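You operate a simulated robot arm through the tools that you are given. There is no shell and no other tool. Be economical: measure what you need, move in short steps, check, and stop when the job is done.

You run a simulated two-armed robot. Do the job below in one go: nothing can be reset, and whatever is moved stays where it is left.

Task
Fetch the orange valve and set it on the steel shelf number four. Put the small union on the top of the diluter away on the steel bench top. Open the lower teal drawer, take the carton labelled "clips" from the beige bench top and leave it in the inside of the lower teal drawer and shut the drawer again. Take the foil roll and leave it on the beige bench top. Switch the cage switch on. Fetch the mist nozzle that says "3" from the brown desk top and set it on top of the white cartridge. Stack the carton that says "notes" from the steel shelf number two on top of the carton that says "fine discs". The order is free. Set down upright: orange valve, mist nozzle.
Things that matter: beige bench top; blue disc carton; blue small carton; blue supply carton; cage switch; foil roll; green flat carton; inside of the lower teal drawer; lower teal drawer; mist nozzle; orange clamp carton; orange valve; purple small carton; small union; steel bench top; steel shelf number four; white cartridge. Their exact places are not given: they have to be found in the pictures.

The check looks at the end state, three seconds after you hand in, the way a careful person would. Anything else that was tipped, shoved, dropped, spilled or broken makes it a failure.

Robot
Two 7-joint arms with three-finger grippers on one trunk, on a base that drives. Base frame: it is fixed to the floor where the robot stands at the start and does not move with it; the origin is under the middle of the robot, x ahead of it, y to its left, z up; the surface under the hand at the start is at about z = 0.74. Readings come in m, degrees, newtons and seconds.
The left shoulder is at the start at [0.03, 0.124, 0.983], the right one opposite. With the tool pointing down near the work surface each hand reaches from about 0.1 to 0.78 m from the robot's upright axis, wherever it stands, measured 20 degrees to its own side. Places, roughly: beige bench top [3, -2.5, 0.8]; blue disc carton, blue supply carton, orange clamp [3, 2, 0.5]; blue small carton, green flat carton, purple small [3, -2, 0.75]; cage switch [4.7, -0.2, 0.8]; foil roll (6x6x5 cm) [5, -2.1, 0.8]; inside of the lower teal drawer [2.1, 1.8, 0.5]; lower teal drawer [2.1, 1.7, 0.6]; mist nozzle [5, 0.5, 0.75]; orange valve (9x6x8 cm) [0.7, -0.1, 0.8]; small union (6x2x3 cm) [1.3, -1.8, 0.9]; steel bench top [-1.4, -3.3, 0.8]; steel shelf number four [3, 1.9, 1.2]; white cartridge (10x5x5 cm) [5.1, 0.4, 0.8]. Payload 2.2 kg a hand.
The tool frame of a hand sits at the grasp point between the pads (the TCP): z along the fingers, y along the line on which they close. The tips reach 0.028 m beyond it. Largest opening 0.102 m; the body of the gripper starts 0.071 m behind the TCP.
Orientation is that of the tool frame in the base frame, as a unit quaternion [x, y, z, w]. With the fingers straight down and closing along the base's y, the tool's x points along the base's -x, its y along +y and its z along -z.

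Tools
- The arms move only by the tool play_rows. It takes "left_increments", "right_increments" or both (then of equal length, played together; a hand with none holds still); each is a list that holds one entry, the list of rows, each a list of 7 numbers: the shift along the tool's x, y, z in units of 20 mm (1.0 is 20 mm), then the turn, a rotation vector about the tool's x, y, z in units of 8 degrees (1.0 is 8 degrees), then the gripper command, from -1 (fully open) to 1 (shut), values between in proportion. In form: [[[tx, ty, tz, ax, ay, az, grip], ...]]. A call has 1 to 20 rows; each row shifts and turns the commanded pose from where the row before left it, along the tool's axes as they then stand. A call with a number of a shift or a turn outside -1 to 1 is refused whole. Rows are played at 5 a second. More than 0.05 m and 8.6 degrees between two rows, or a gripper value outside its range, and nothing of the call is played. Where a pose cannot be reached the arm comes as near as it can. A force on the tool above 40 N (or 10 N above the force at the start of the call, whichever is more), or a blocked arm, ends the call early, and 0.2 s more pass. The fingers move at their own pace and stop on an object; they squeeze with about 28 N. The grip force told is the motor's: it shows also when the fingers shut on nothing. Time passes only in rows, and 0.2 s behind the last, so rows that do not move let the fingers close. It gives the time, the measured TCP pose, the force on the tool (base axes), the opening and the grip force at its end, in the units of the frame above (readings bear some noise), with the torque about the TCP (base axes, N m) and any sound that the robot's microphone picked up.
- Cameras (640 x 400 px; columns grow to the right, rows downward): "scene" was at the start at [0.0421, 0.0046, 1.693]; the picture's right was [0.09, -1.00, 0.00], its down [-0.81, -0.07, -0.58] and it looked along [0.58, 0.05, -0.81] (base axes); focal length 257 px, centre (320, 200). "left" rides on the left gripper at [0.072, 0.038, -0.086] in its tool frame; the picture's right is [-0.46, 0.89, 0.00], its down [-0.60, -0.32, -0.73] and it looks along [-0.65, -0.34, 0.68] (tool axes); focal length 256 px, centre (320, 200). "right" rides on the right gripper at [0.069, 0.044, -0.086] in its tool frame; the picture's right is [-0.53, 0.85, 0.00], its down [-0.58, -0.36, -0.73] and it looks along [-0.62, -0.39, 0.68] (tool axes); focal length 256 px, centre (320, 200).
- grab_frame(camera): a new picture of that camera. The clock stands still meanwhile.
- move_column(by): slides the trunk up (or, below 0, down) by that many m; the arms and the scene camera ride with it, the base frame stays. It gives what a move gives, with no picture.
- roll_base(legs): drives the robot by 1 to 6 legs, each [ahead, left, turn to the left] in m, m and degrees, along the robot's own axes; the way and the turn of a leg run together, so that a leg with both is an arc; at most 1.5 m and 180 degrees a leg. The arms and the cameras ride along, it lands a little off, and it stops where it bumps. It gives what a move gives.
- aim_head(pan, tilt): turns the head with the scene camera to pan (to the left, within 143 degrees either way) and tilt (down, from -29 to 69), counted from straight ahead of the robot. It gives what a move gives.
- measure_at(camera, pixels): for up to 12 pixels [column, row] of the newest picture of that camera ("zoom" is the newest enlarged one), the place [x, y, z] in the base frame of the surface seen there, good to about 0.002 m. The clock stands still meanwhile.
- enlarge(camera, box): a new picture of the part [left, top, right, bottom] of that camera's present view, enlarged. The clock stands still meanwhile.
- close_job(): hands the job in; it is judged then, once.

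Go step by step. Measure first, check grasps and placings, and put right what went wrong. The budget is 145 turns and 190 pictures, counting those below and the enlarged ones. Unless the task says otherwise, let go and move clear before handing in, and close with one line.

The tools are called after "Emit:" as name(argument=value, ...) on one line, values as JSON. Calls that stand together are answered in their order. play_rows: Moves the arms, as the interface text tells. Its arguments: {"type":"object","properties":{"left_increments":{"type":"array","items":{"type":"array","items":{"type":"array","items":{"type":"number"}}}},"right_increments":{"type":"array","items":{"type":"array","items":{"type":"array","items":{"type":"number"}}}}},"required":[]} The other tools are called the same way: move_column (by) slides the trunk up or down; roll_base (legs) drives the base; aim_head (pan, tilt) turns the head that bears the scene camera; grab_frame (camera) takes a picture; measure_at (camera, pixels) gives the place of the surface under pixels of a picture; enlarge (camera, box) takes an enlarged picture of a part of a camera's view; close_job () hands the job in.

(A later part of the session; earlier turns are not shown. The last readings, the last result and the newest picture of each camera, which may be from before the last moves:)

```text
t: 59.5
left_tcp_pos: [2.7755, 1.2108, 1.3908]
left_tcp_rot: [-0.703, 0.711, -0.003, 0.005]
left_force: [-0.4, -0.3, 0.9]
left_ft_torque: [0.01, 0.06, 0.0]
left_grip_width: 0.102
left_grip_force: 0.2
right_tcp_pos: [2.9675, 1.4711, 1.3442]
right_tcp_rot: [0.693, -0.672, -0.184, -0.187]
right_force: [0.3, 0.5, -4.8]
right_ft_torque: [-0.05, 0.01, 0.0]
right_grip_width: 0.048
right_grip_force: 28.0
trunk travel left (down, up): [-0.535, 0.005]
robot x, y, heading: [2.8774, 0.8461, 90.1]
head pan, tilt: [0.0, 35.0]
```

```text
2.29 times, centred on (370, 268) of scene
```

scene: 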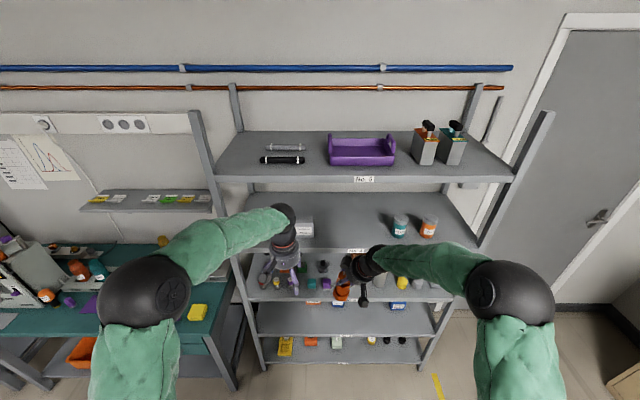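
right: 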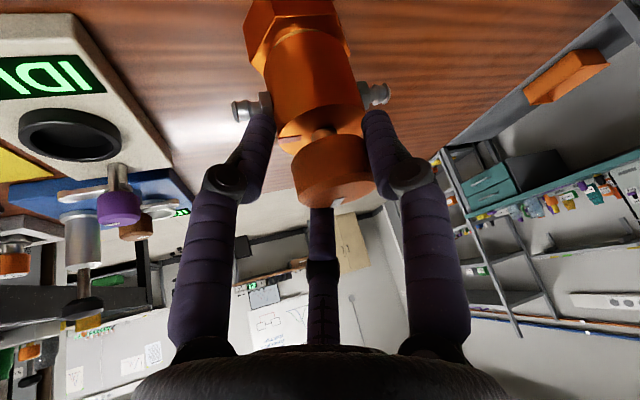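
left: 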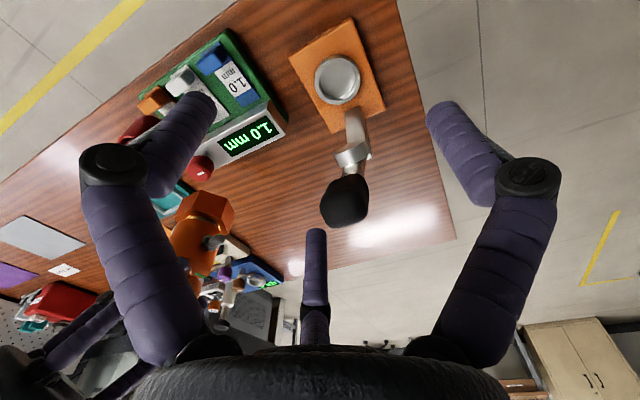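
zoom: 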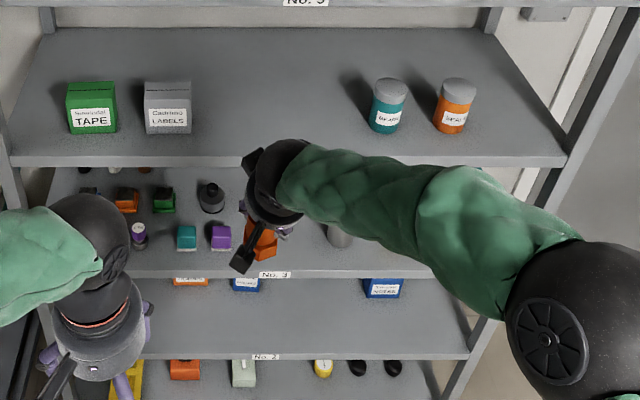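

Emit:
measure_at(camera="zoom", pixels=[[285, 142], [270, 150], [300, 143], [340, 152], [400, 168], [265, 165], [255, 205]])

```text
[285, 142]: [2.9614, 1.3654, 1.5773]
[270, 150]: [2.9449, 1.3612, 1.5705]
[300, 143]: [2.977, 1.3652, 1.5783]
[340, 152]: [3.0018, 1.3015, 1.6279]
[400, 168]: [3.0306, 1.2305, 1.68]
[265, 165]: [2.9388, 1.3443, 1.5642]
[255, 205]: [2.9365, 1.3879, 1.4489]
```

The wrist would clear shelf 5 by about 2 cm with the TCP at y≈1.745. I'll drive ahead 0.25 m and re-read.

Emit:
roll_base(legs=[[0.25, -0.04, 0]])

Emit:
enlarge(camera="scene", box=[230, 180, 510, 355])

```text
t: 61.3
left_tcp_pos: [2.8161, 1.4631, 1.3902]
left_tcp_rot: [-0.704, 0.71, -0.003, 0.006]
left_force: [-0.2, -0.5, -0.1]
left_ft_torque: [-0.01, 0.02, 0.01]
left_grip_width: 0.1022
left_grip_force: 0.1
right_tcp_pos: [3.0066, 1.7251, 1.3424]
right_tcp_rot: [0.693, -0.672, -0.183, -0.186]
right_force: [0.0, -0.1, -5.6]
right_ft_torque: [-0.08, -0.04, -0.01]
right_grip_width: 0.0478
right_grip_force: 27.9
trunk travel left (down, up): [-0.535, 0.005]
robot x, y, heading: [2.9157, 1.1038, 90.0]
head pan, tilt: [0.0, 35.0]
```

```text
2.29 times, centred on (370, 268) of scene
```

zoom: 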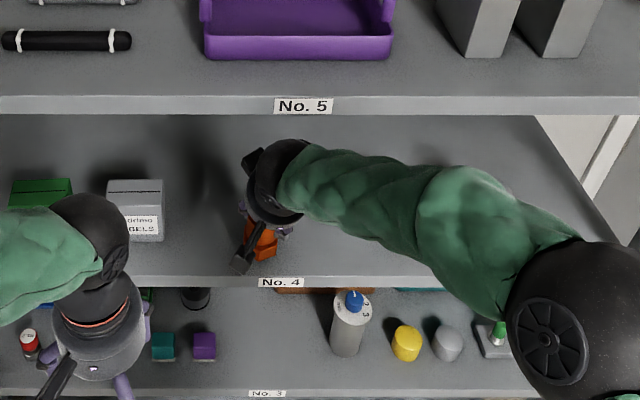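

I'll move 22 mm deeper, then lower about 13 mm gently.

Emit:
play_rows(right_increments=[[[-0.475, 0, 0.28, 0, 0, 0, 1], [-0.475, 0, 0.28, 0, 0, 0, 1], [0, 0, 0, 0, 0, 0, 1], [0.12, 0, 0.21, 0, 0, 0, 1], [0.12, 0, 0.21, 0, 0, 0, 1], [0.06, 0, 0.11, 0, 0, 0, 1], [0, 0, 0, 0, 0, 0, 1]]])

Emit:
grab_frame(camera="right")

```text
t: 62.9
left_tcp_pos: [2.815, 1.4636, 1.3905]
left_tcp_rot: [-0.704, 0.71, -0.003, 0.005]
left_force: [-0.3, 0.3, -0.3]
left_ft_torque: [0.03, 0.0, 0.02]
left_grip_width: 0.102
left_grip_force: 0.1
right_tcp_pos: [3.0062, 1.7468, 1.3313]
right_tcp_rot: [0.693, -0.671, -0.183, -0.187]
right_force: [0.1, -1.1, -2.1]
right_ft_torque: [-0.19, -0.13, -0.01]
right_grip_width: 0.0482
right_grip_force: 28.3
trunk travel left (down, up): [-0.535, 0.005]
robot x, y, heading: [2.917, 1.0992, 90.2]
head pan, tilt: [0.0, 35.0]
```

```text
157 pictures are left
```

right: 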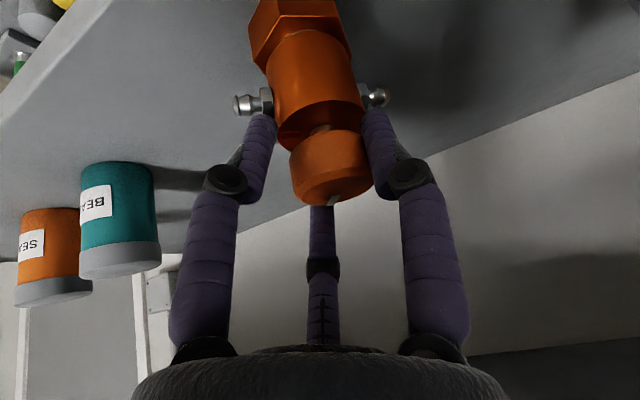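

It touches with one edge (force down to −2 N). I'll lower 2 mm more, release, and back out along the fingers.

Emit:
play_rows(right_increments=[[[0.05, 0, 0.08, 0, 0, 0, 1], [0, 0, 0, 0, 0, 0, 1], [0, 0, 0, 0, 0, 0, 0], [0, 0, 0, 0, 0, 0, -1], [0, 0, 0, 0, 0, 0, -1], [0, 0, 0, 0, 0, 0, -1], [0.3, 0, -0.5, 0, 0, 0, -1], [0.5, 0, -0.8, 0, 0, 0, -1], [0.8, 0, -0.5, 0, 0, 0, -1], [0.86, 0, -0.5, 0, 0, 0, -1], [0.86, 0, -0.5, 0, 0, 0, -1]]])

Emit:
grab_frame(camera="right")

```text
t: 65.3
left_tcp_pos: [2.817, 1.4629, 1.3902]
left_tcp_rot: [-0.704, 0.71, -0.003, 0.006]
left_force: [0.1, -0.8, -0.8]
left_ft_torque: [0.02, 0.01, 0.02]
left_grip_width: 0.1019
left_grip_force: 0.1
right_tcp_pos: [3.0066, 1.6591, 1.3452]
right_tcp_rot: [0.693, -0.672, -0.184, -0.187]
right_force: [0.5, 0.9, -0.1]
right_ft_torque: [0.01, 0.03, 0.03]
right_grip_width: 0.1022
right_grip_force: 0.1
trunk travel left (down, up): [-0.535, 0.005]
robot x, y, heading: [2.9152, 1.0999, 90.2]
head pan, tilt: [0.0, 35.0]
```

```text
156 pictures are left
```

right: 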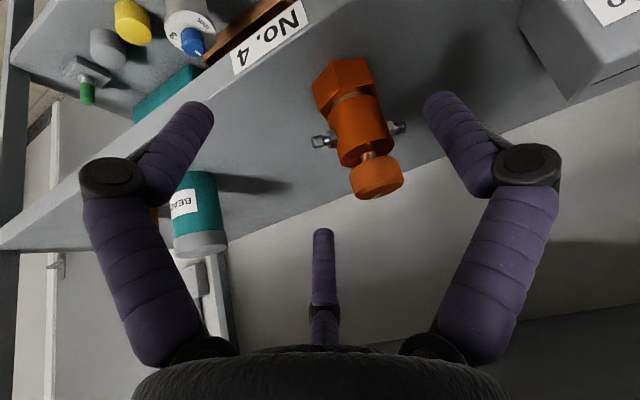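

The valve stands upright on shelf four. I'll back out, lower the trunk and look at shelf two's cartons.

Emit:
roll_base(legs=[[-0.3, 0, 0]])

Emit:
move_column(by=-0.5)

Emit:
aim_head(pan=0, tilt=40)

Emit:
grab_frame(camera="scene")

```text
t: 67.3
left_tcp_pos: [2.8174, 1.1654, 1.3892]
left_tcp_rot: [-0.704, 0.71, -0.003, 0.004]
left_force: [0.0, -0.2, -0.1]
left_ft_torque: [0.01, -0.01, -0.02]
left_grip_width: 0.102
left_grip_force: 0.1
right_tcp_pos: [3.0097, 1.3633, 1.3434]
right_tcp_rot: [0.692, -0.673, -0.183, -0.187]
right_force: [-0.7, -0.1, 0.5]
right_ft_torque: [-0.03, 0.01, -0.01]
right_grip_width: 0.1019
right_grip_force: 0.3
trunk travel left (down, up): [-0.535, 0.005]
robot x, y, heading: [2.919, 0.8056, 89.9]
head pan, tilt: [0.0, 35.0]
```

```text
refused: -0.5 is not a number from -0.4 to 0.4
```

```text
t: 68.0
left_tcp_pos: [2.8161, 1.165, 1.391]
left_tcp_rot: [-0.705, 0.71, -0.003, 0.005]
left_force: [-0.5, -0.1, 0.5]
left_ft_torque: [0.03, 0.01, 0.0]
left_grip_width: 0.1022
left_grip_force: 0.1
right_tcp_pos: [3.0104, 1.3617, 1.3436]
right_tcp_rot: [0.693, -0.672, -0.184, -0.187]
right_force: [0.1, -0.2, 0.3]
right_ft_torque: [0.0, -0.02, 0.02]
right_grip_width: 0.1019
right_grip_force: 0.0
trunk travel left (down, up): [-0.535, 0.005]
robot x, y, heading: [2.9158, 0.7972, 89.8]
head pan, tilt: [0.0, 40.0]
```

```text
155 pictures are left
```

scene: 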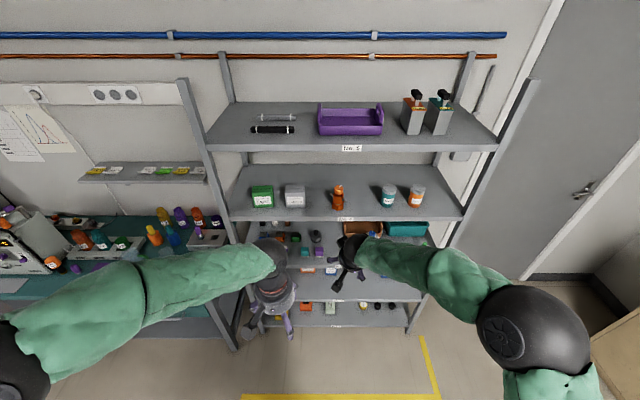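

Valve stands fine at (338,197). The trunk step limit is 0.4, so I'll lower in two steps and view the lower shelves.

Emit:
move_column(by=-0.4)

Emit:
move_column(by=-0.12)

Emit:
aim_head(pan=0, tilt=40)

Emit:
grab_frame(camera="scene")

Emit:
enlarge(camera="scene", box=[220, 200, 460, 350])

```text
t: 71.8
left_tcp_pos: [2.8177, 1.164, 0.9902]
left_tcp_rot: [-0.704, 0.711, -0.004, 0.005]
left_force: [-1.4, -0.8, -0.4]
left_ft_torque: [-0.02, -0.03, 0.0]
left_grip_width: 0.1021
left_grip_force: 0.1
right_tcp_pos: [3.0101, 1.3623, 0.9426]
right_tcp_rot: [0.692, -0.672, -0.184, -0.187]
right_force: [-0.7, 0.5, -0.1]
right_ft_torque: [0.02, -0.01, -0.01]
right_grip_width: 0.1018
right_grip_force: 0.0
trunk travel left (down, up): [-0.135, 0.405]
robot x, y, heading: [2.9155, 0.8049, 89.9]
head pan, tilt: [0.0, 40.0]
```

```text
t: 73.3
left_tcp_pos: [2.8171, 1.1658, 0.8709]
left_tcp_rot: [-0.704, 0.71, -0.003, 0.006]
left_force: [0.7, -0.1, -1.0]
left_ft_torque: [0.0, 0.02, -0.01]
left_grip_width: 0.1018
left_grip_force: 0.0
right_tcp_pos: [3.0076, 1.3618, 0.824]
right_tcp_rot: [0.692, -0.673, -0.183, -0.187]
right_force: [0.1, 0.3, 0.6]
right_ft_torque: [0.03, 0.01, 0.0]
right_grip_width: 0.1021
right_grip_force: 0.0
trunk travel left (down, up): [-0.015, 0.525]
robot x, y, heading: [2.913, 0.7992, 90.1]
head pan, tilt: [0.0, 40.0]
```

```text
t: 73.9
left_tcp_pos: [2.8174, 1.1653, 0.8699]
left_tcp_rot: [-0.704, 0.71, -0.003, 0.006]
left_force: [-0.3, 0.0, 0.3]
left_ft_torque: [0.0, -0.04, -0.03]
left_grip_width: 0.1017
left_grip_force: 0.0
right_tcp_pos: [3.0096, 1.3621, 0.823]
right_tcp_rot: [0.693, -0.672, -0.183, -0.186]
right_force: [0.8, -0.2, -0.6]
right_ft_torque: [0.02, 0.0, 0.01]
right_grip_width: 0.1018
right_grip_force: 0.1
trunk travel left (down, up): [-0.015, 0.525]
robot x, y, heading: [2.917, 0.8037, 90.2]
head pan, tilt: [0.0, 40.0]
```

```text
154 pictures are left
```

scene: 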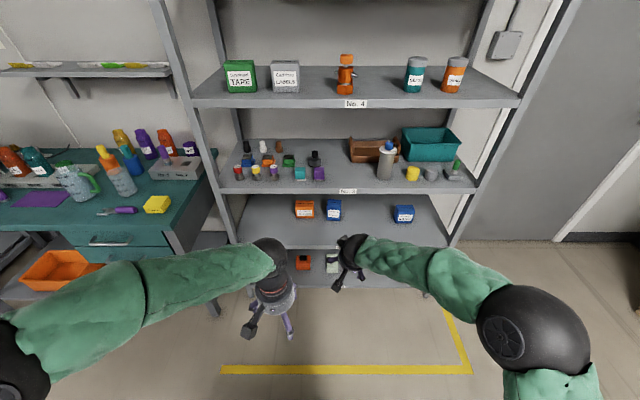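

```text
2.67 times, centred on (340, 275) of scene
```

zoom: 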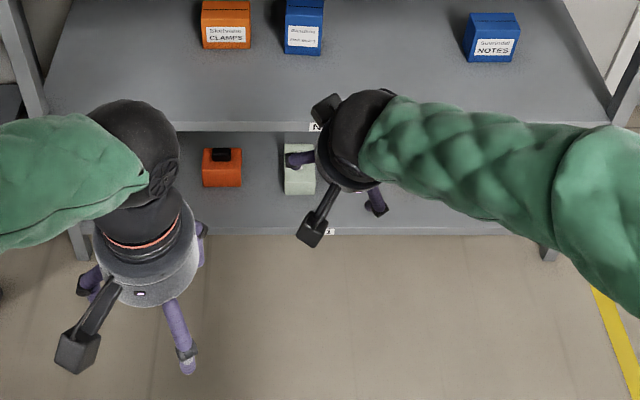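

The right blue carton reads "NOTES", the orange "CLAMPS", and the middle blue one is probably "fine discs". I'll confirm and measure.

Emit:
enlarge(camera="scene", box=[280, 190, 440, 240])

Emit:
measure_at(camera="scene", pixels=[[325, 201], [341, 201], [333, 212], [327, 219], [340, 219], [396, 206], [412, 206], [403, 212], [397, 221], [413, 221], [370, 235], [370, 187]])

```text
4.00 times, centred on (360, 215) of scene
```

zoom: 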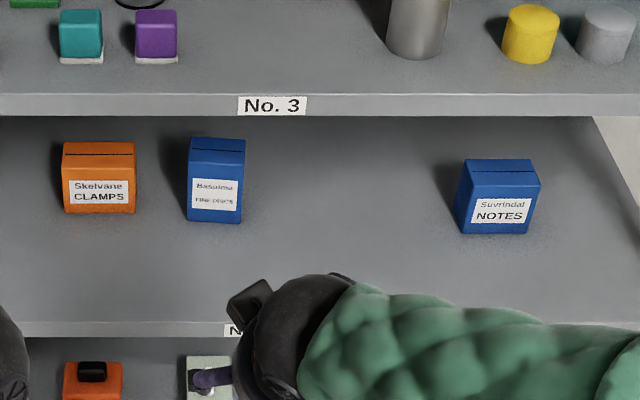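

```text
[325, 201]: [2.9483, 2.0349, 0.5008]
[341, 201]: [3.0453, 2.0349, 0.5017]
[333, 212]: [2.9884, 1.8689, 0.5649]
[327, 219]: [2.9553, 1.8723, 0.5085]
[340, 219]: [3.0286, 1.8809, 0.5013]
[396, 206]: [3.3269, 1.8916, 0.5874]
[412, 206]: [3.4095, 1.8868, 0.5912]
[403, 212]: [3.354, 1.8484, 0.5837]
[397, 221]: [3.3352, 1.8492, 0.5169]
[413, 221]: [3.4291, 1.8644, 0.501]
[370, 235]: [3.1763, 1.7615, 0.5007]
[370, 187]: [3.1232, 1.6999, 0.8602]
```

Emit:
measure_at(camera="zoom", pixels=[[193, 142], [243, 141], [190, 163], [244, 166], [190, 217], [239, 221], [470, 162], [533, 162], [466, 194], [535, 196], [528, 232], [459, 229]])

```text
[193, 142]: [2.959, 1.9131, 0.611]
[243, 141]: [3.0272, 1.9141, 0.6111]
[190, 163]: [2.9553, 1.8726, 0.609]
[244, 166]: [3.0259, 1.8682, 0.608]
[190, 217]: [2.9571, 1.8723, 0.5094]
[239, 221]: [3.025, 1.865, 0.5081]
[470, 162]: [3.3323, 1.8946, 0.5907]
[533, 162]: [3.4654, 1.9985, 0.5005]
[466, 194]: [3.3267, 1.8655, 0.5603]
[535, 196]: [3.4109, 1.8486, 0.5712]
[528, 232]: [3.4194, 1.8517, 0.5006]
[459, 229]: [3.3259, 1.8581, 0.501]
```

NOTES spans x 3.328–3.41, front y≈1.85, z 0.501–0.591 with a slight yaw of −6°; FINE DISCS spans x 2.955–3.026, y 1.868–1.914, top 0.611. I'll tilt the right hand to 60°, lower it in free space, and shift the base right.

Emit:
play_rows(right_increments=[[[0, 0, 0, 0, -0.9375, 0, -1], [0, 0, 0, 0, -0.9375, 0, -1], [0, 0, 0, 0, -0.9375, 0, -1], [0, 0, 0, 0, -0.9375, 0, -1], [0, 0, 0, 0.65, 0, 0.375, -1], [0.96, 0, 0.554, 0, 0, 0, -1], [0.96, 0, 0.554, 0, 0, 0, -1], [0.96, 0, 0.554, 0, 0, 0, -1], [0.96, 0, 0.554, 0, 0, 0, -1], [0.96, 0, 0.554, 0, 0, 0, -1], [0.96, 0, 0.554, 0, 0, 0, -1], [0.96, 0, 0.554, 0, 0, 0, -1], [0.96, 0, 0.554, 0, 0, 0, -1], [0.96, 0, 0.554, 0, 0, 0, -1], [0.96, 0, 0.554, 0, 0, 0, -1], [0.96, 0, 0.554, 0, 0, 0, -1], [0.96, 0, 0.554, 0, 0, 0, -1], [0, 0, 0, 0, 0, 0, -1]]])

Emit:
roll_base(legs=[[0, -0.36, 0]])

Emit:
grab_frame(camera="scene")

Emit:
grab_frame(camera="right")

```text
t: 77.7
left_tcp_pos: [2.8172, 1.1649, 0.8705]
left_tcp_rot: [-0.704, 0.71, -0.003, 0.005]
left_force: [-0.1, -0.1, -0.2]
left_ft_torque: [-0.05, -0.01, -0.03]
left_grip_width: 0.102
left_grip_force: 0.0
right_tcp_pos: [3.0126, 1.3656, 0.5564]
right_tcp_rot: [-0.588, 0.633, 0.337, 0.373]
right_force: [-0.1, -0.2, 0.5]
right_ft_torque: [-0.01, 0.0, -0.04]
right_grip_width: 0.1018
right_grip_force: 0.0
trunk travel left (down, up): [-0.015, 0.525]
robot x, y, heading: [2.9182, 0.8007, 90.1]
head pan, tilt: [0.0, 40.0]
```

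```text
t: 80.0
left_tcp_pos: [3.1739, 1.1653, 0.8712]
left_tcp_rot: [-0.705, 0.709, -0.003, 0.005]
left_force: [0.1, 0.2, 0.4]
left_ft_torque: [0.01, 0.01, -0.04]
left_grip_width: 0.1021
left_grip_force: 0.1
right_tcp_pos: [3.3698, 1.3657, 0.557]
right_tcp_rot: [-0.59, 0.632, 0.338, 0.372]
right_force: [0.6, 0.9, -0.1]
right_ft_torque: [0.0, 0.01, 0.0]
right_grip_width: 0.1018
right_grip_force: 0.0
trunk travel left (down, up): [-0.015, 0.525]
robot x, y, heading: [3.2743, 0.8047, 90.2]
head pan, tilt: [0.0, 40.0]
```

```text
151 pictures are left
```

scene: 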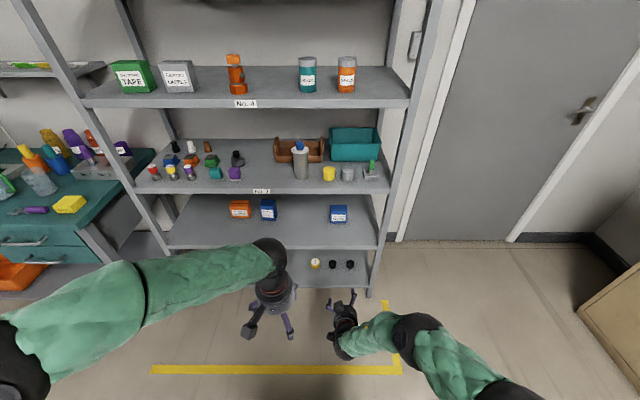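

```text
150 pictures are left
```

right: 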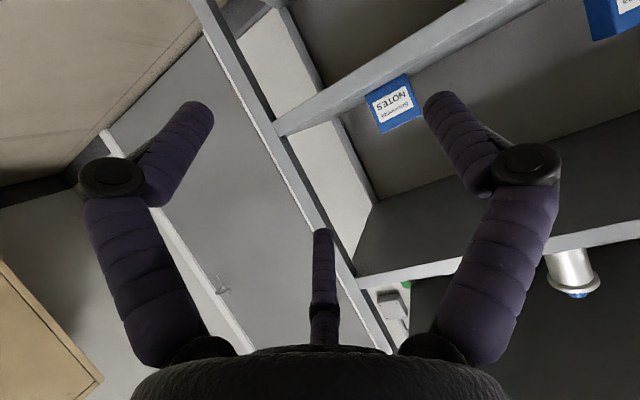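

Emit:
enlarge(camera="scene", box=[300, 190, 380, 240])

Emit:
measure_at(camera="scene", pixels=[[331, 206], [346, 206], [331, 209], [346, 209], [332, 221], [346, 221], [338, 205]])

```text
8.00 times, centred on (340, 215) of scene
```

zoom: 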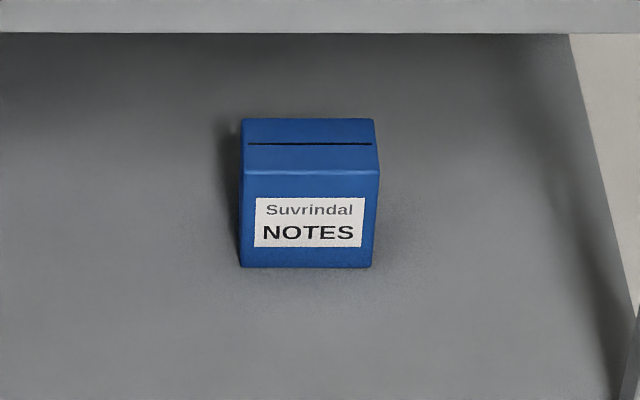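

```text
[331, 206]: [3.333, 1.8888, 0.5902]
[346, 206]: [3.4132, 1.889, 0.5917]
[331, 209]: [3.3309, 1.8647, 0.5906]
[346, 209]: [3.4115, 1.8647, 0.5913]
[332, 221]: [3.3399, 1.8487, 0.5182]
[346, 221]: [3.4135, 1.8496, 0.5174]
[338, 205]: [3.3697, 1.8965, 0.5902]
```

The carton is squared to the shelf, centred at x≈3.371, front y 1.849. I'll undo the small yaw and drive 0.40 m forward.

Emit:
play_rows(right_increments=[[[0, 0, 0, -0.51, 0, -0.29, -1], [0, 0, 0, 0, 0, 0, -1]]])

Emit:
roll_base(legs=[[0.4, 0, 0]])

Emit:
grab_frame(camera="right")

```text
t: 80.6
left_tcp_pos: [3.1746, 1.1662, 0.8714]
left_tcp_rot: [-0.704, 0.71, -0.003, 0.006]
left_force: [-0.1, 0.3, -0.4]
left_ft_torque: [0.03, 0.02, -0.04]
left_grip_width: 0.1016
left_grip_force: 0.1
right_tcp_pos: [3.3708, 1.3654, 0.5562]
right_tcp_rot: [-0.59, 0.631, 0.339, 0.372]
right_force: [0.4, -0.3, 0.1]
right_ft_torque: [-0.01, 0.0, 0.01]
right_grip_width: 0.1023
right_grip_force: 0.0
right hand out of reach, approached as far as the arm can: row 1
trunk travel left (down, up): [-0.015, 0.525]
robot x, y, heading: [3.2749, 0.8028, 90.5]
head pan, tilt: [0.0, 40.0]
```

```text
t: 82.9
left_tcp_pos: [3.1743, 1.5188, 0.8705]
left_tcp_rot: [-0.704, 0.71, -0.004, 0.004]
left_force: [-0.9, 0.4, 0.1]
left_ft_torque: [0.04, -0.03, -0.01]
left_grip_width: 0.1019
left_grip_force: 0.1
right_tcp_pos: [3.3701, 1.7126, 0.5517]
right_tcp_rot: [-0.59, 0.636, 0.333, 0.37]
right_force: [0.9, -1.8, 2.0]
right_ft_torque: [-0.11, -0.04, -0.02]
right_grip_width: 0.103
right_grip_force: 0.0
trunk travel left (down, up): [-0.015, 0.525]
robot x, y, heading: [3.2731, 1.1566, 90.0]
head pan, tilt: [0.0, 40.0]
stopped in leg 1: the force on the tool passed its limit at 85 N (the readings are from after the stop); the commanded pose is now the measured one
```

```text
148 pictures are left
```

right: 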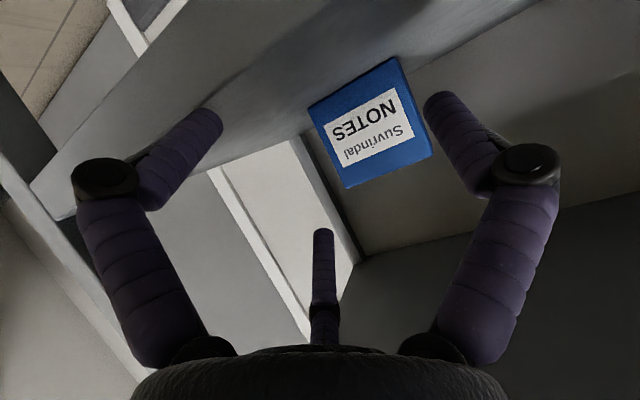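

Something stopped the right hand at y=1.713 (85 N). I'll look with the scene camera to see what it touched.

Emit:
enlarge(camera="scene", box=[240, 180, 440, 305])

Emit:
grab_frame(camera="scene")

```text
3.20 times, centred on (340, 242) of scene
```

zoom: 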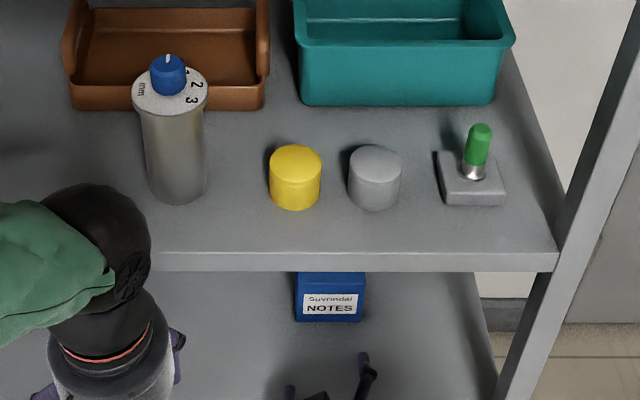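

```text
146 pictures are left
```

scene: 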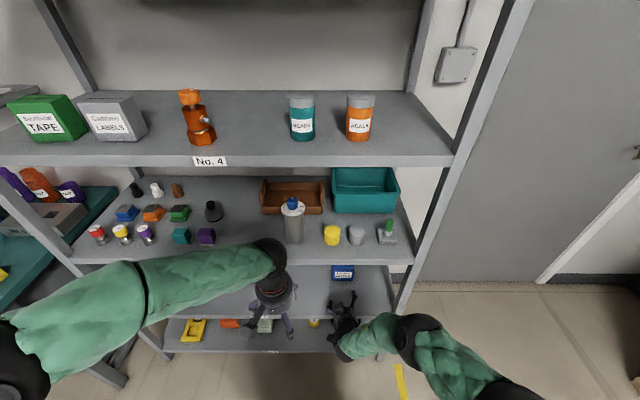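

Emit:
measure_at(camera="scene", pixels=[[444, 200], [425, 245], [408, 290], [403, 300], [354, 295], [330, 303], [352, 310], [372, 272], [300, 285], [340, 330]])

Emit:
enlarge(camera="scene", box=[290, 255, 430, 365])

```text
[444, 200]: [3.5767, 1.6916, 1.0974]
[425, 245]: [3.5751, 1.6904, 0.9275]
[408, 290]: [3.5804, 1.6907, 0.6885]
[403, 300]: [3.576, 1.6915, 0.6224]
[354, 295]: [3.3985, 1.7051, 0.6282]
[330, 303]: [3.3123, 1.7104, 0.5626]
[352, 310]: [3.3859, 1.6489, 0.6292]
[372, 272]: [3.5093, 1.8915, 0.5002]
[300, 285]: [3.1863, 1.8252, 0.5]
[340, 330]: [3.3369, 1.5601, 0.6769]
```

```text
3.64 times, centred on (360, 310) of scene
```

zoom: 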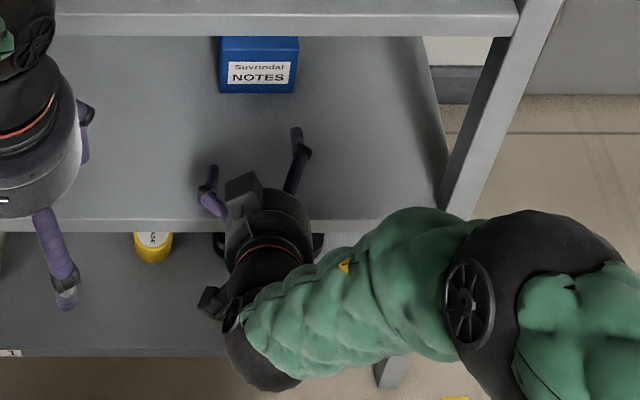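

The contact points show the gripper really has three fingers at 120° (one at tool +y, two toward ∓x/−y), and the lower one struck the shelf lip. I'll back out and roll the hand 90° so the two-finger pair clamps the carton's sides with the third above.

Emit:
roll_base(legs=[[-0.25, 0, 0]])

Emit:
play_rows(right_increments=[[[0, 0, 0, 0, 0, 0.94, -1], [0, 0, 0, 0, 0, 0.94, -1], [0, 0, 0, 0, 0, 0.94, -1], [0, 0, 0, 0, 0, 0.94, -1], [0, 0, 0, 0, 0, 0.94, -1], [0, 0, 0, 0, 0, 0.94, -1], [0, 0, 0, 0, 0, 0.94, -1], [0, 0, 0, 0, 0, 0.94, -1], [0, 0, 0, 0, 0, 0.94, -1], [0, 0, 0, 0, 0, 0.94, -1], [0, 0, 0, 0, 0, 0.94, -1], [0, 0, 0, 0, 0, 0.94, -1], [0, 0, 0, 0, 0, 0, -1], [0, 0, 0, 0, 0, 0, -1]]])

Emit:
grab_frame(camera="scene")

Emit:
grab_frame(camera="right")

```text
t: 84.7
left_tcp_pos: [3.173, 1.2674, 0.8706]
left_tcp_rot: [-0.706, 0.708, -0.004, 0.005]
left_force: [-0.4, 0.9, -0.3]
left_ft_torque: [-0.01, 0.0, 0.0]
left_grip_width: 0.102
left_grip_force: 0.2
right_tcp_pos: [3.3697, 1.4593, 0.5522]
right_tcp_rot: [-0.591, 0.635, 0.333, 0.37]
right_force: [0.2, -0.4, -1.1]
right_ft_torque: [-0.02, -0.01, -0.02]
right_grip_width: 0.1021
right_grip_force: 0.2
trunk travel left (down, up): [-0.015, 0.525]
robot x, y, heading: [3.2759, 0.9045, 90.4]
head pan, tilt: [0.0, 40.0]
```

```text
t: 87.7
left_tcp_pos: [3.1719, 1.2667, 0.87]
left_tcp_rot: [-0.706, 0.708, -0.004, 0.005]
left_force: [0.1, -0.2, 0.3]
left_ft_torque: [0.02, 0.03, -0.01]
left_grip_width: 0.1017
left_grip_force: 0.1
right_tcp_pos: [3.3058, 1.6234, 0.6725]
right_tcp_rot: [-0.062, 0.881, 0.459, 0.091]
right_force: [-0.4, -0.9, 0.0]
right_ft_torque: [0.01, 0.0, 0.02]
right_grip_width: 0.1019
right_grip_force: 0.1
right hand out of reach, approached as far as the arm can: row 3, 4, 5, 6, 7, 8, 9, 10, 11, 12
trunk travel left (down, up): [-0.015, 0.525]
robot x, y, heading: [3.2769, 0.9021, 90.6]
head pan, tilt: [0.0, 40.0]
```

```text
144 pictures are left
```

scene: 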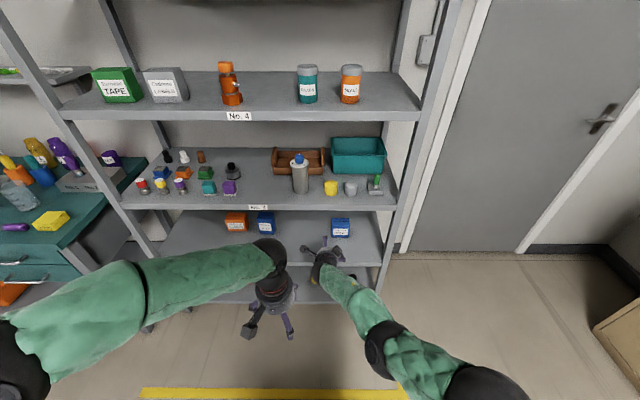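

```text
143 pictures are left
```

right: 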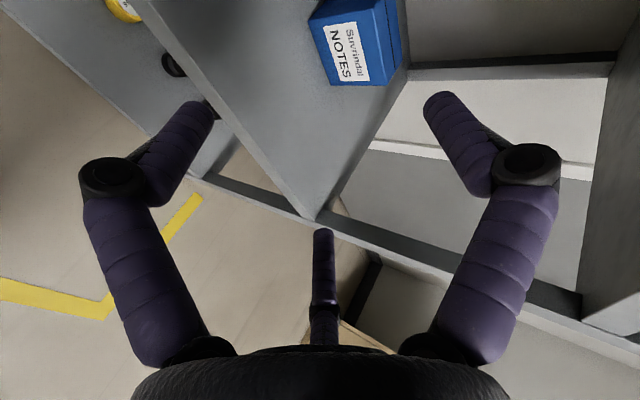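

The arm rolled nearly as desired (B finger up) but stretched forward to get there. I'll try to finish the remaining ~12° of roll from here.

Emit:
play_rows(right_increments=[[[0, 0, 0, 0, 0.37, 0.69, -1], [0, 0, 0, 0, 0.37, 0.69, -1], [0, 0, 0, 0, 0, 0, -1]]])

```text
t: 88.5
left_tcp_pos: [3.172, 1.2666, 0.8708]
left_tcp_rot: [-0.706, 0.709, -0.003, 0.005]
left_force: [0.6, -1.0, 0.2]
left_ft_torque: [-0.03, -0.05, -0.01]
left_grip_width: 0.1019
left_grip_force: 0.1
right_tcp_pos: [3.311, 1.6433, 0.7124]
right_tcp_rot: [0.001, 0.883, 0.47, -0.002]
right_force: [-0.6, 0.5, 0.8]
right_ft_torque: [0.01, 0.0, -0.02]
right_grip_width: 0.1022
right_grip_force: 0.2
right hand out of reach, approached as far as the arm can: row 1, 2
trunk travel left (down, up): [-0.015, 0.525]
robot x, y, heading: [3.2731, 0.9026, 90.5]
head pan, tilt: [0.0, 40.0]
```

Orientation is now exact (third finger up, 34° pitch), but the arm is nearly stretched. I'll see whether it can come down and back to working height in this orientation.

Emit:
play_rows(right_increments=[[[0, -0.94, 0.083, 0, 0, 0, -1], [0, -0.94, 0.083, 0, 0, 0, -1], [0, -0.94, 0.083, 0, 0, 0, -1], [0, -0.94, 0.083, 0, 0, 0, -1], [0, -0.94, 0.083, 0, 0, 0, -1], [0, -0.94, 0.083, 0, 0, 0, -1], [0, -0.94, 0.083, 0, 0, 0, -1], [0, -0.94, 0.083, 0, 0, 0, -1], [0, 0, 0, 0, 0, 0, -1]]])

Emit:
grab_frame(camera="right")

```text
t: 90.5
left_tcp_pos: [3.1738, 1.2663, 0.8696]
left_tcp_rot: [-0.706, 0.708, -0.004, 0.005]
left_force: [-0.2, 0.1, 0.3]
left_ft_torque: [0.02, 0.0, 0.02]
left_grip_width: 0.102
left_grip_force: 0.1
right_tcp_pos: [3.3185, 1.6447, 0.7099]
right_tcp_rot: [0.001, 0.883, 0.47, 0.0]
right_force: [1.0, -0.1, 0.8]
right_ft_torque: [-0.02, -0.03, 0.01]
right_grip_width: 0.1023
right_grip_force: 0.0
right hand out of reach, approached as far as the arm can: row 1, 2, 3, 4, 5, 6, 7, 8
trunk travel left (down, up): [-0.015, 0.525]
robot x, y, heading: [3.2724, 0.9029, 90.2]
head pan, tilt: [0.0, 40.0]
```

```text
142 pictures are left
```

right: 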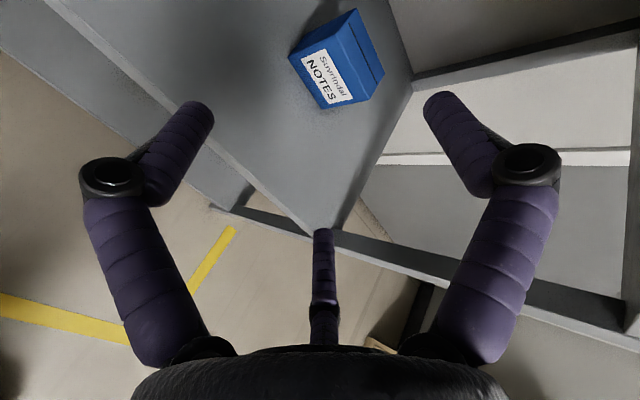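

The right arm can't go lower in that roll. The left arm is a mirror image, so the same roll may be easy for it; I'll test it in free space.

Emit:
play_rows(left_increments=[[[0, 0, 0, 0, -1, 0, -1], [0, 0, 0, 0, -1, 0, -1], [0, 0, 0, 0, -1, 0, -1], [0, 0, 0, 0, -1, 0, -1], [0, 0, 0, 0, -1, 0, -1], [0, 0, 0, 0, -1, 0, -1], [0, 0, 0, 0, -1, 0, -1], [0, 0, 0, 0, 0, 0.94, -1], [0, 0, 0, 0, 0, 0.94, -1], [0, 0, 0, 0, 0, 0.94, -1], [0, 0, 0, 0, 0, 0.94, -1], [0, 0, 0, 0, 0, 0.94, -1], [0, 0, 0, 0, 0, 0.94, -1], [0, 0, 0, 0, 0, 0.94, -1], [0, 0, 0, 0, 0, 0.94, -1], [0, 0, 0, 0, 0, 0.94, -1], [0, 0, 0, 0, 0, 0.94, -1], [0, 0, 0, 0, 0, 0.94, -1], [0, 0, 0, 0, 0, 0.94, -1], [0, 0, 0, 0, 0, 0, -1]]])

```text
t: 94.7
left_tcp_pos: [3.174, 1.2679, 0.8698]
left_tcp_rot: [0.002, 0.882, 0.47, 0.005]
left_force: [-0.2, 0.1, 0.3]
left_ft_torque: [0.0, 0.01, 0.01]
left_grip_width: 0.1021
left_grip_force: 0.2
right_tcp_pos: [3.3193, 1.6458, 0.7103]
right_tcp_rot: [0.001, 0.883, 0.47, -0.003]
right_force: [0.1, 0.3, 0.0]
right_ft_torque: [-0.06, 0.0, 0.03]
right_grip_width: 0.1017
right_grip_force: 0.1
trunk travel left (down, up): [-0.015, 0.525]
robot x, y, heading: [3.276, 0.9015, 90.4]
head pan, tilt: [0.0, 40.0]
```

The left arm holds this pose easily. I'll lower it to working height while unrolling the right hand.

Emit:
play_rows(left_increments=[[[0, -0.935, 0.631, 0, 0, 0, -1], [0, -0.935, 0.631, 0, 0, 0, -1], [0, -0.935, 0.631, 0, 0, 0, -1], [0, -0.935, 0.631, 0, 0, 0, -1], [0, -0.935, 0.631, 0, 0, 0, -1], [0, -0.935, 0.631, 0, 0, 0, -1], [0, -0.935, 0.631, 0, 0, 0, -1], [0, -0.935, 0.631, 0, 0, 0, -1], [0, -0.935, 0.631, 0, 0, 0, -1], [0, -0.935, 0.631, 0, 0, 0, -1], [0, -0.935, 0.631, 0, 0, 0, -1], [0, -0.935, 0.631, 0, 0, 0, -1], [0, -0.935, 0.631, 0, 0, 0, -1], [0, 0, 0, 0, 0, 0, -1]]], right_increments=[[[0, 0, 0, 0, 0, -0.94, -1], [0, 0, 0, 0, 0, -0.94, -1], [0, 0, 0, 0, 0, -0.94, -1], [0, 0, 0, 0, 0, -0.94, -1], [0, 0, 0, 0, 0, -0.94, -1], [0, 0, 0, 0, 0, -0.94, -1], [0, 0, 0, 0, 0, -0.94, -1], [0, 0, 0, 0, 0, -0.94, -1], [0, 0, 0, 0, 0, -0.94, -1], [0, 0, 0, 0, 0, -0.94, -1], [0, 0, 0, 0, 0, -0.94, -1], [0, 0, 0, 0, 0, -0.94, -1], [0, 0, -1, 0, 0, 0, -1], [0, 0, -1, 0, 0, 0, -1]]])

Emit:
grab_frame(camera="scene")

```text
t: 97.7
left_tcp_pos: [3.1809, 1.2666, 0.6039]
left_tcp_rot: [-0.001, 0.883, 0.47, 0.003]
left_force: [0.0, -0.6, 0.3]
left_ft_torque: [-0.02, -0.04, 0.0]
left_grip_width: 0.1021
left_grip_force: 0.0
left hand out of reach, approached as far as the arm can: row 12, 13
right_tcp_pos: [3.3201, 1.6112, 0.7315]
right_tcp_rot: [-0.619, 0.621, 0.34, 0.339]
right_force: [0.0, 0.4, -0.7]
right_ft_torque: [0.02, -0.03, -0.01]
right_grip_width: 0.1022
right_grip_force: 0.0
trunk travel left (down, up): [-0.015, 0.525]
robot x, y, heading: [3.2781, 0.9059, 90.5]
head pan, tilt: [0.0, 40.0]
```

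```text
141 pictures are left
```

scene: 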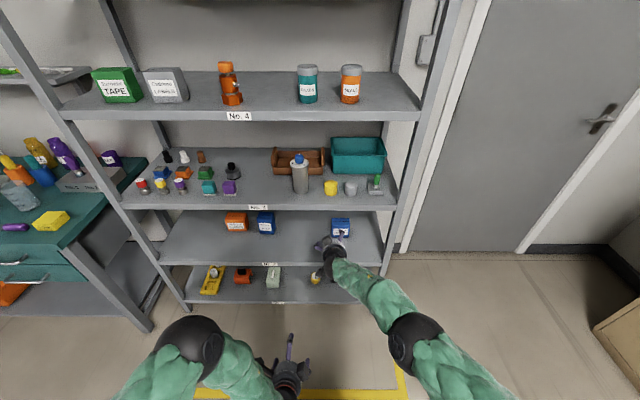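

Left is at z 0.604 near its limit this close in. I'll extend it 0.2 m ahead and slightly down, retract the right arm, and lower the trunk fully.

Emit:
play_rows(left_increments=[[[0, 0, 0, 0, 0, 0, -1], [0, 0, 0, 0, 0, 0, -1], [0, 0.435, 0.915, 0, 0, 0, -1], [0, 0.435, 0.915, 0, 0, 0, -1], [0, 0.435, 0.915, 0, 0, 0, -1], [0, 0.435, 0.915, 0, 0, 0, -1], [0, 0.435, 0.915, 0, 0, 0, -1], [0, 0.435, 0.915, 0, 0, 0, -1], [0, 0.435, 0.915, 0, 0, 0, -1], [0, 0.435, 0.915, 0, 0, 0, -1], [0, 0.435, 0.915, 0, 0, 0, -1], [0, 0.435, 0.915, 0, 0, 0, -1], [0, 0, 0, 0, 0, 0, -1], [0, 0, 0, 0, 0, 0, -1], [0, 0, 0, 0, 0, 0, -1], [0, 0, 0, 0, 0, 0, -1]]], right_increments=[[[0.241, 0, -0.957, 0, 0, 0, -1], [0.241, 0, -0.957, 0, 0, 0, -1], [0.241, 0, -0.957, 0, 0, 0, -1], [0.241, 0, -0.957, 0, 0, 0, -1], [0.241, 0, -0.957, 0, 0, 0, -1], [0.241, 0, -0.957, 0, 0, 0, -1], [0.241, 0, -0.957, 0, 0, 0, -1], [0.241, 0, -0.957, 0, 0, 0, -1], [0.241, 0, -0.957, 0, 0, 0, -1], [0.241, 0, -0.957, 0, 0, 0, -1], [0.241, 0, -0.957, 0, 0, 0, -1], [0.241, 0, -0.957, 0, 0, 0, -1], [0.241, 0, -0.957, 0, 0, 0, -1], [0.241, 0, -0.957, 0, 0, 0, -1], [0.241, 0, -0.957, 0, 0, 0, -1], [0.241, 0, -0.957, 0, 0, 0, -1]]])

Emit:
move_column(by=-0.014)

Emit:
roll_base(legs=[[0, -0.19, 0]])

Emit:
grab_frame(camera="left")

Emit:
grab_frame(camera="scene")

```text
t: 101.1
left_tcp_pos: [3.1852, 1.4661, 0.5729]
left_tcp_rot: [0.0, 0.883, 0.47, 0.005]
left_force: [0.1, 0.0, -0.4]
left_ft_torque: [0.0, -0.05, -0.03]
left_grip_width: 0.1019
left_grip_force: 0.0
left hand out of reach, approached as far as the arm can: row 3
right_tcp_pos: [3.3192, 1.3104, 0.8312]
right_tcp_rot: [-0.619, 0.622, 0.34, 0.339]
right_force: [0.1, 0.2, 1.2]
right_ft_torque: [0.01, 0.01, -0.02]
right_grip_width: 0.1022
right_grip_force: 0.0
trunk travel left (down, up): [-0.015, 0.525]
robot x, y, heading: [3.2737, 0.8983, 90.4]
head pan, tilt: [0.0, 40.0]
```

```text
t: 101.7
left_tcp_pos: [3.1848, 1.4664, 0.5588]
left_tcp_rot: [0.001, 0.883, 0.47, 0.005]
left_force: [-0.4, -0.3, 0.6]
left_ft_torque: [-0.01, 0.0, 0.02]
left_grip_width: 0.1019
left_grip_force: 0.0
right_tcp_pos: [3.3193, 1.3112, 0.8172]
right_tcp_rot: [-0.618, 0.622, 0.341, 0.34]
right_force: [0.1, 0.8, -0.6]
right_ft_torque: [-0.02, 0.03, -0.04]
right_grip_width: 0.102
right_grip_force: 0.1
trunk travel left (down, up): [-0.001, 0.539]
robot x, y, heading: [3.2749, 0.9041, 90.3]
head pan, tilt: [0.0, 40.0]
```

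```text
t: 103.2
left_tcp_pos: [3.374, 1.4662, 0.559]
left_tcp_rot: [0.0, 0.883, 0.47, 0.005]
left_force: [0.1, -0.6, 0.0]
left_ft_torque: [0.0, 0.01, -0.03]
left_grip_width: 0.1021
left_grip_force: 0.1
right_tcp_pos: [3.5077, 1.3115, 0.817]
right_tcp_rot: [-0.618, 0.622, 0.34, 0.34]
right_force: [0.4, 0.4, 0.0]
right_ft_torque: [0.04, 0.02, 0.0]
right_grip_width: 0.1021
right_grip_force: 0.0
trunk travel left (down, up): [-0.001, 0.539]
robot x, y, heading: [3.4625, 0.9048, 90.4]
head pan, tilt: [0.0, 40.0]
```

```text
140 pictures are left
```

left: 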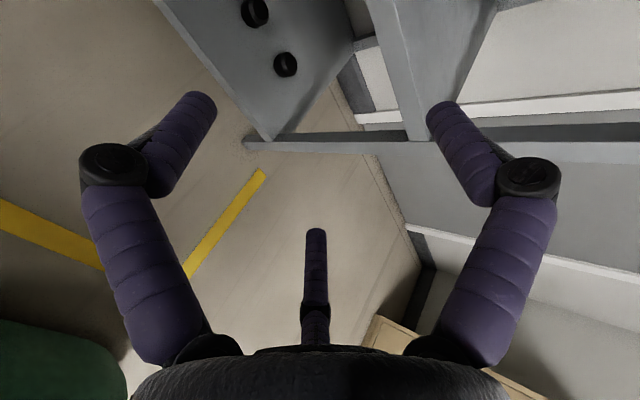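

```text
139 pictures are left
```

scene: 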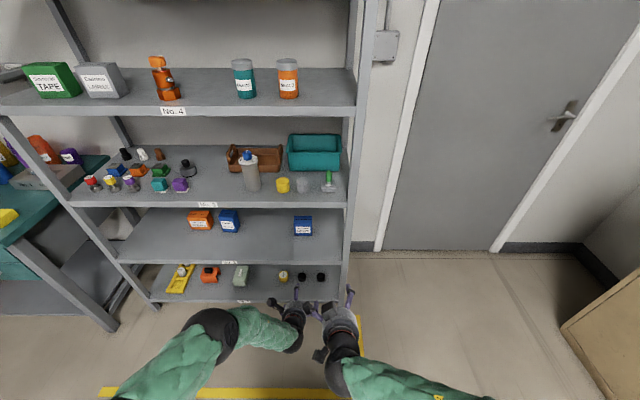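

The left hand is at (3.374,1.466,0.559) with room to spare. I'll flatten its pitch to ~18° so that the wrist clears shelf 3 when stacking, set z≈0.58, tuck the right hand, and drive in.

Emit:
play_rows(left_increments=[[[0, 0, 0, -1, 0, 0, -1], [0, 0, 0, -1, 0, 0, -1], [-0.1, 1, -0.33, 0, 0, 0, -1], [0, 0, 0, 0, 0, 0, -1], [0, 0, 0, 0, 0, 0, -1], [0, 0, 0, 0, 0, 0, -1]]], right_increments=[[[0.538, 0, -0.842, 0, 0, 0, -1], [0.538, 0, -0.842, 0, 0, 0, -1], [0.538, 0, -0.842, 0, 0, 0, -1], [0.538, 0, -0.842, 0, 0, 0, -1], [0.538, 0, -0.842, 0, 0, 0, -1], [0, 0, 0, 0, 0, 0, -1]]])

Emit:
roll_base(legs=[[0.27, 0, 0]])

Emit:
grab_frame(camera="left")

Emit:
grab_frame(camera="scene")

```text
t: 104.7
left_tcp_pos: [3.3766, 1.4727, 0.5781]
left_tcp_rot: [0.001, 0.883, 0.47, 0.005]
left_force: [-0.5, -0.9, -0.9]
left_ft_torque: [0.04, 0.0, -0.02]
left_grip_width: 0.1023
left_grip_force: 0.0
left hand out of reach, approached as far as the arm can: row 1, 2
right_tcp_pos: [3.5077, 1.212, 0.8171]
right_tcp_rot: [-0.619, 0.622, 0.34, 0.34]
right_force: [0.0, -0.4, -0.2]
right_ft_torque: [0.01, -0.01, 0.02]
right_grip_width: 0.1017
right_grip_force: 0.0
trunk travel left (down, up): [-0.001, 0.539]
robot x, y, heading: [3.4673, 0.9064, 90.4]
head pan, tilt: [0.0, 40.0]
```

```text
t: 106.5
left_tcp_pos: [3.376, 1.7383, 0.5789]
left_tcp_rot: [0.001, 0.883, 0.47, 0.005]
left_force: [0.4, 0.3, -0.1]
left_ft_torque: [0.01, -0.01, -0.01]
left_grip_width: 0.102
left_grip_force: 0.0
right_tcp_pos: [3.5051, 1.479, 0.8175]
right_tcp_rot: [-0.619, 0.622, 0.34, 0.34]
right_force: [0.5, 0.0, 0.1]
right_ft_torque: [0.0, -0.01, -0.01]
right_grip_width: 0.102
right_grip_force: 0.1
trunk travel left (down, up): [-0.001, 0.539]
robot x, y, heading: [3.4595, 1.1702, 90.2]
head pan, tilt: [0.0, 40.0]
```

```text
138 pictures are left
```

left: 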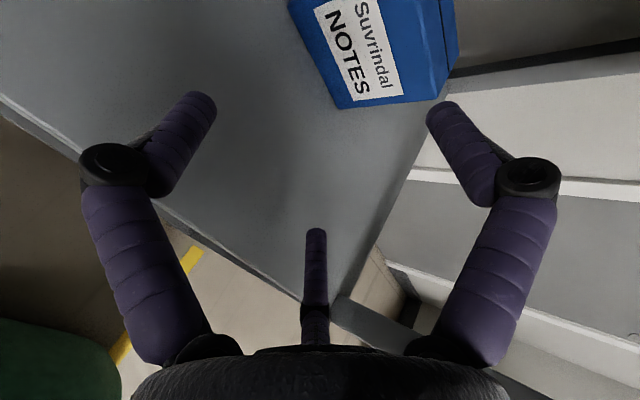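

```text
137 pictures are left
```

scene: 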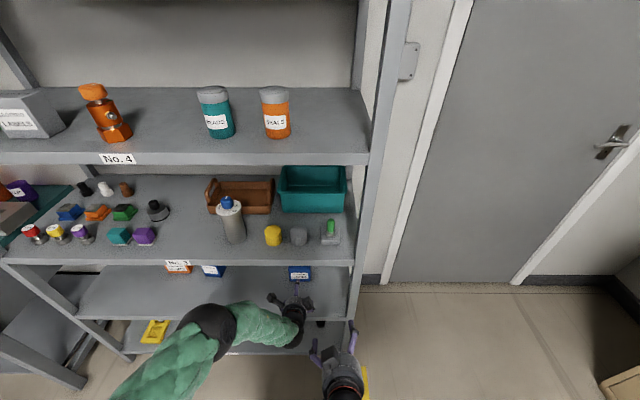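

The pitch stayed at 34° (unreachable change), and with it the wrist would hit shelf 3 when stacking. I'll back out, flatten the hand higher up, then come down again.

Emit:
roll_base(legs=[[-0.25, 0, 0]])

Emit:
play_rows(left_increments=[[[0, 0.922, -0.622, 0, 0, 0, -1], [0, 0.922, -0.622, 0, 0, 0, -1], [0, 0.922, -0.622, 0, 0, 0, -1], [0, 0.922, -0.622, 0, 0, 0, -1], [0, 0.922, -0.622, 0, 0, 0, -1], [0, 0.922, -0.622, 0, 0, 0, -1], [0, 0.922, -0.622, 0, 0, 0, -1], [0, 0.922, -0.622, 0, 0, 0, -1], [0, 0.922, -0.622, 0, 0, 0, -1], [0, 0, 0, -0.85, 0, 0, -1], [0, 0, 0, -0.85, 0, 0, -1], [0, 0, 0, -0.85, 0, 0, -1], [0, 0, 0, 0, 0, 0, -1]]])

Emit:
play_rows(left_increments=[[[0, -0.97, 0.235, 0, 0, 0, -1], [0, -0.97, 0.235, 0, 0, 0, -1], [0, -0.97, 0.235, 0, 0, 0, -1], [0, -0.97, 0.235, 0, 0, 0, -1], [0, -0.97, 0.235, 0, 0, 0, -1], [0, -0.97, 0.235, 0, 0, 0, -1], [0, -0.97, 0.235, 0, 0, 0, -1], [0, -0.97, 0.235, 0, 0, 0, -1], [0, -0.97, 0.235, 0, 0, 0, -1], [0, -0.97, 0.235, 0, 0, 0, -1], [0, 0, 0, 0, 0, 0, -1]]])

```text
t: 108.4
left_tcp_pos: [3.3743, 1.4866, 0.5793]
left_tcp_rot: [-0.001, 0.882, 0.47, 0.005]
left_force: [0.6, 0.6, 0.7]
left_ft_torque: [0.0, -0.01, -0.06]
left_grip_width: 0.102
left_grip_force: 0.1
right_tcp_pos: [3.5056, 1.2282, 0.8171]
right_tcp_rot: [-0.62, 0.621, 0.34, 0.338]
right_force: [0.3, -1.0, -0.7]
right_ft_torque: [-0.02, -0.01, 0.0]
right_grip_width: 0.102
right_grip_force: 0.0
trunk travel left (down, up): [-0.001, 0.539]
robot x, y, heading: [3.4627, 0.9194, 90.8]
head pan, tilt: [0.0, 40.0]
```

```text
t: 111.2
left_tcp_pos: [3.3724, 1.485, 0.7793]
left_tcp_rot: [-0.001, 0.785, 0.619, 0.005]
left_force: [-0.1, 0.5, -0.3]
left_ft_torque: [-0.01, 0.01, 0.0]
left_grip_width: 0.1019
left_grip_force: 0.2
right_tcp_pos: [3.5069, 1.2281, 0.8174]
right_tcp_rot: [-0.619, 0.621, 0.34, 0.339]
right_force: [-0.1, -0.2, 0.2]
right_ft_torque: [0.04, 0.02, 0.01]
right_grip_width: 0.1022
right_grip_force: 0.1
trunk travel left (down, up): [-0.001, 0.539]
robot x, y, heading: [3.4626, 0.9158, 91.0]
head pan, tilt: [0.0, 40.0]
```

```text
t: 113.6
left_tcp_pos: [3.4368, 1.4637, 0.5995]
left_tcp_rot: [-0.004, 0.786, 0.618, 0.003]
left_force: [-0.1, 0.3, 0.3]
left_ft_torque: [0.0, 0.03, -0.03]
left_grip_width: 0.1019
left_grip_force: 0.1
left hand out of reach, approached as far as the arm can: row 2, 3, 4, 5, 6, 7, 8, 9, 10
right_tcp_pos: [3.5055, 1.227, 0.8173]
right_tcp_rot: [-0.619, 0.621, 0.34, 0.339]
right_force: [-0.2, 0.2, 0.5]
right_ft_torque: [-0.02, 0.01, -0.01]
right_grip_width: 0.1021
right_grip_force: 0.1
trunk travel left (down, up): [-0.001, 0.539]
robot x, y, heading: [3.4604, 0.9202, 90.2]
head pan, tilt: [0.0, 40.0]
```

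At 13.6° pitch it reached z 0.5995, drifting inward, which is fine. I'll nudge ahead, inward and down a little more.

Emit:
play_rows(left_increments=[[[-0.33, -0.21, 0.9, 0, 0, 0, -1], [-0.33, -0.21, 0.9, 0, 0, 0, -1], [-0.33, -0.21, 0.9, 0, 0, 0, -1], [0, 0, 0, 0, 0, 0, -1]]])

Emit:
enlarge(camera="scene", box=[260, 205, 360, 268])

```text
t: 114.6
left_tcp_pos: [3.4561, 1.5145, 0.5775]
left_tcp_rot: [-0.002, 0.786, 0.619, 0.005]
left_force: [-0.2, -0.4, -0.2]
left_ft_torque: [0.03, 0.02, -0.03]
left_grip_width: 0.102
left_grip_force: 0.1
right_tcp_pos: [3.5065, 1.2272, 0.8171]
right_tcp_rot: [-0.619, 0.621, 0.341, 0.339]
right_force: [-0.4, 0.0, 0.0]
right_ft_torque: [0.01, -0.01, 0.06]
right_grip_width: 0.1021
right_grip_force: 0.0
trunk travel left (down, up): [-0.001, 0.539]
robot x, y, heading: [3.4663, 0.9211, 90.6]
head pan, tilt: [0.0, 40.0]
```

```text
6.35 times, centred on (310, 236) of scene
```

zoom: 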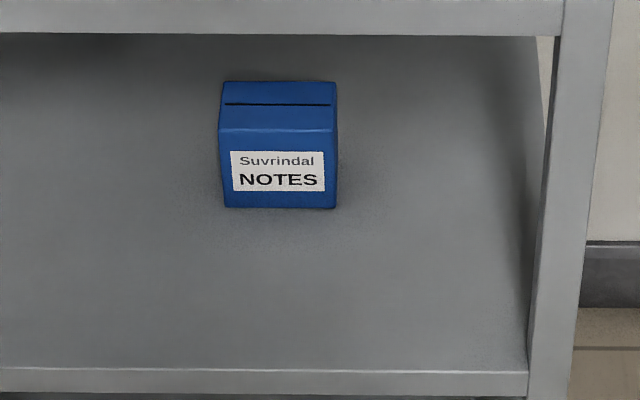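

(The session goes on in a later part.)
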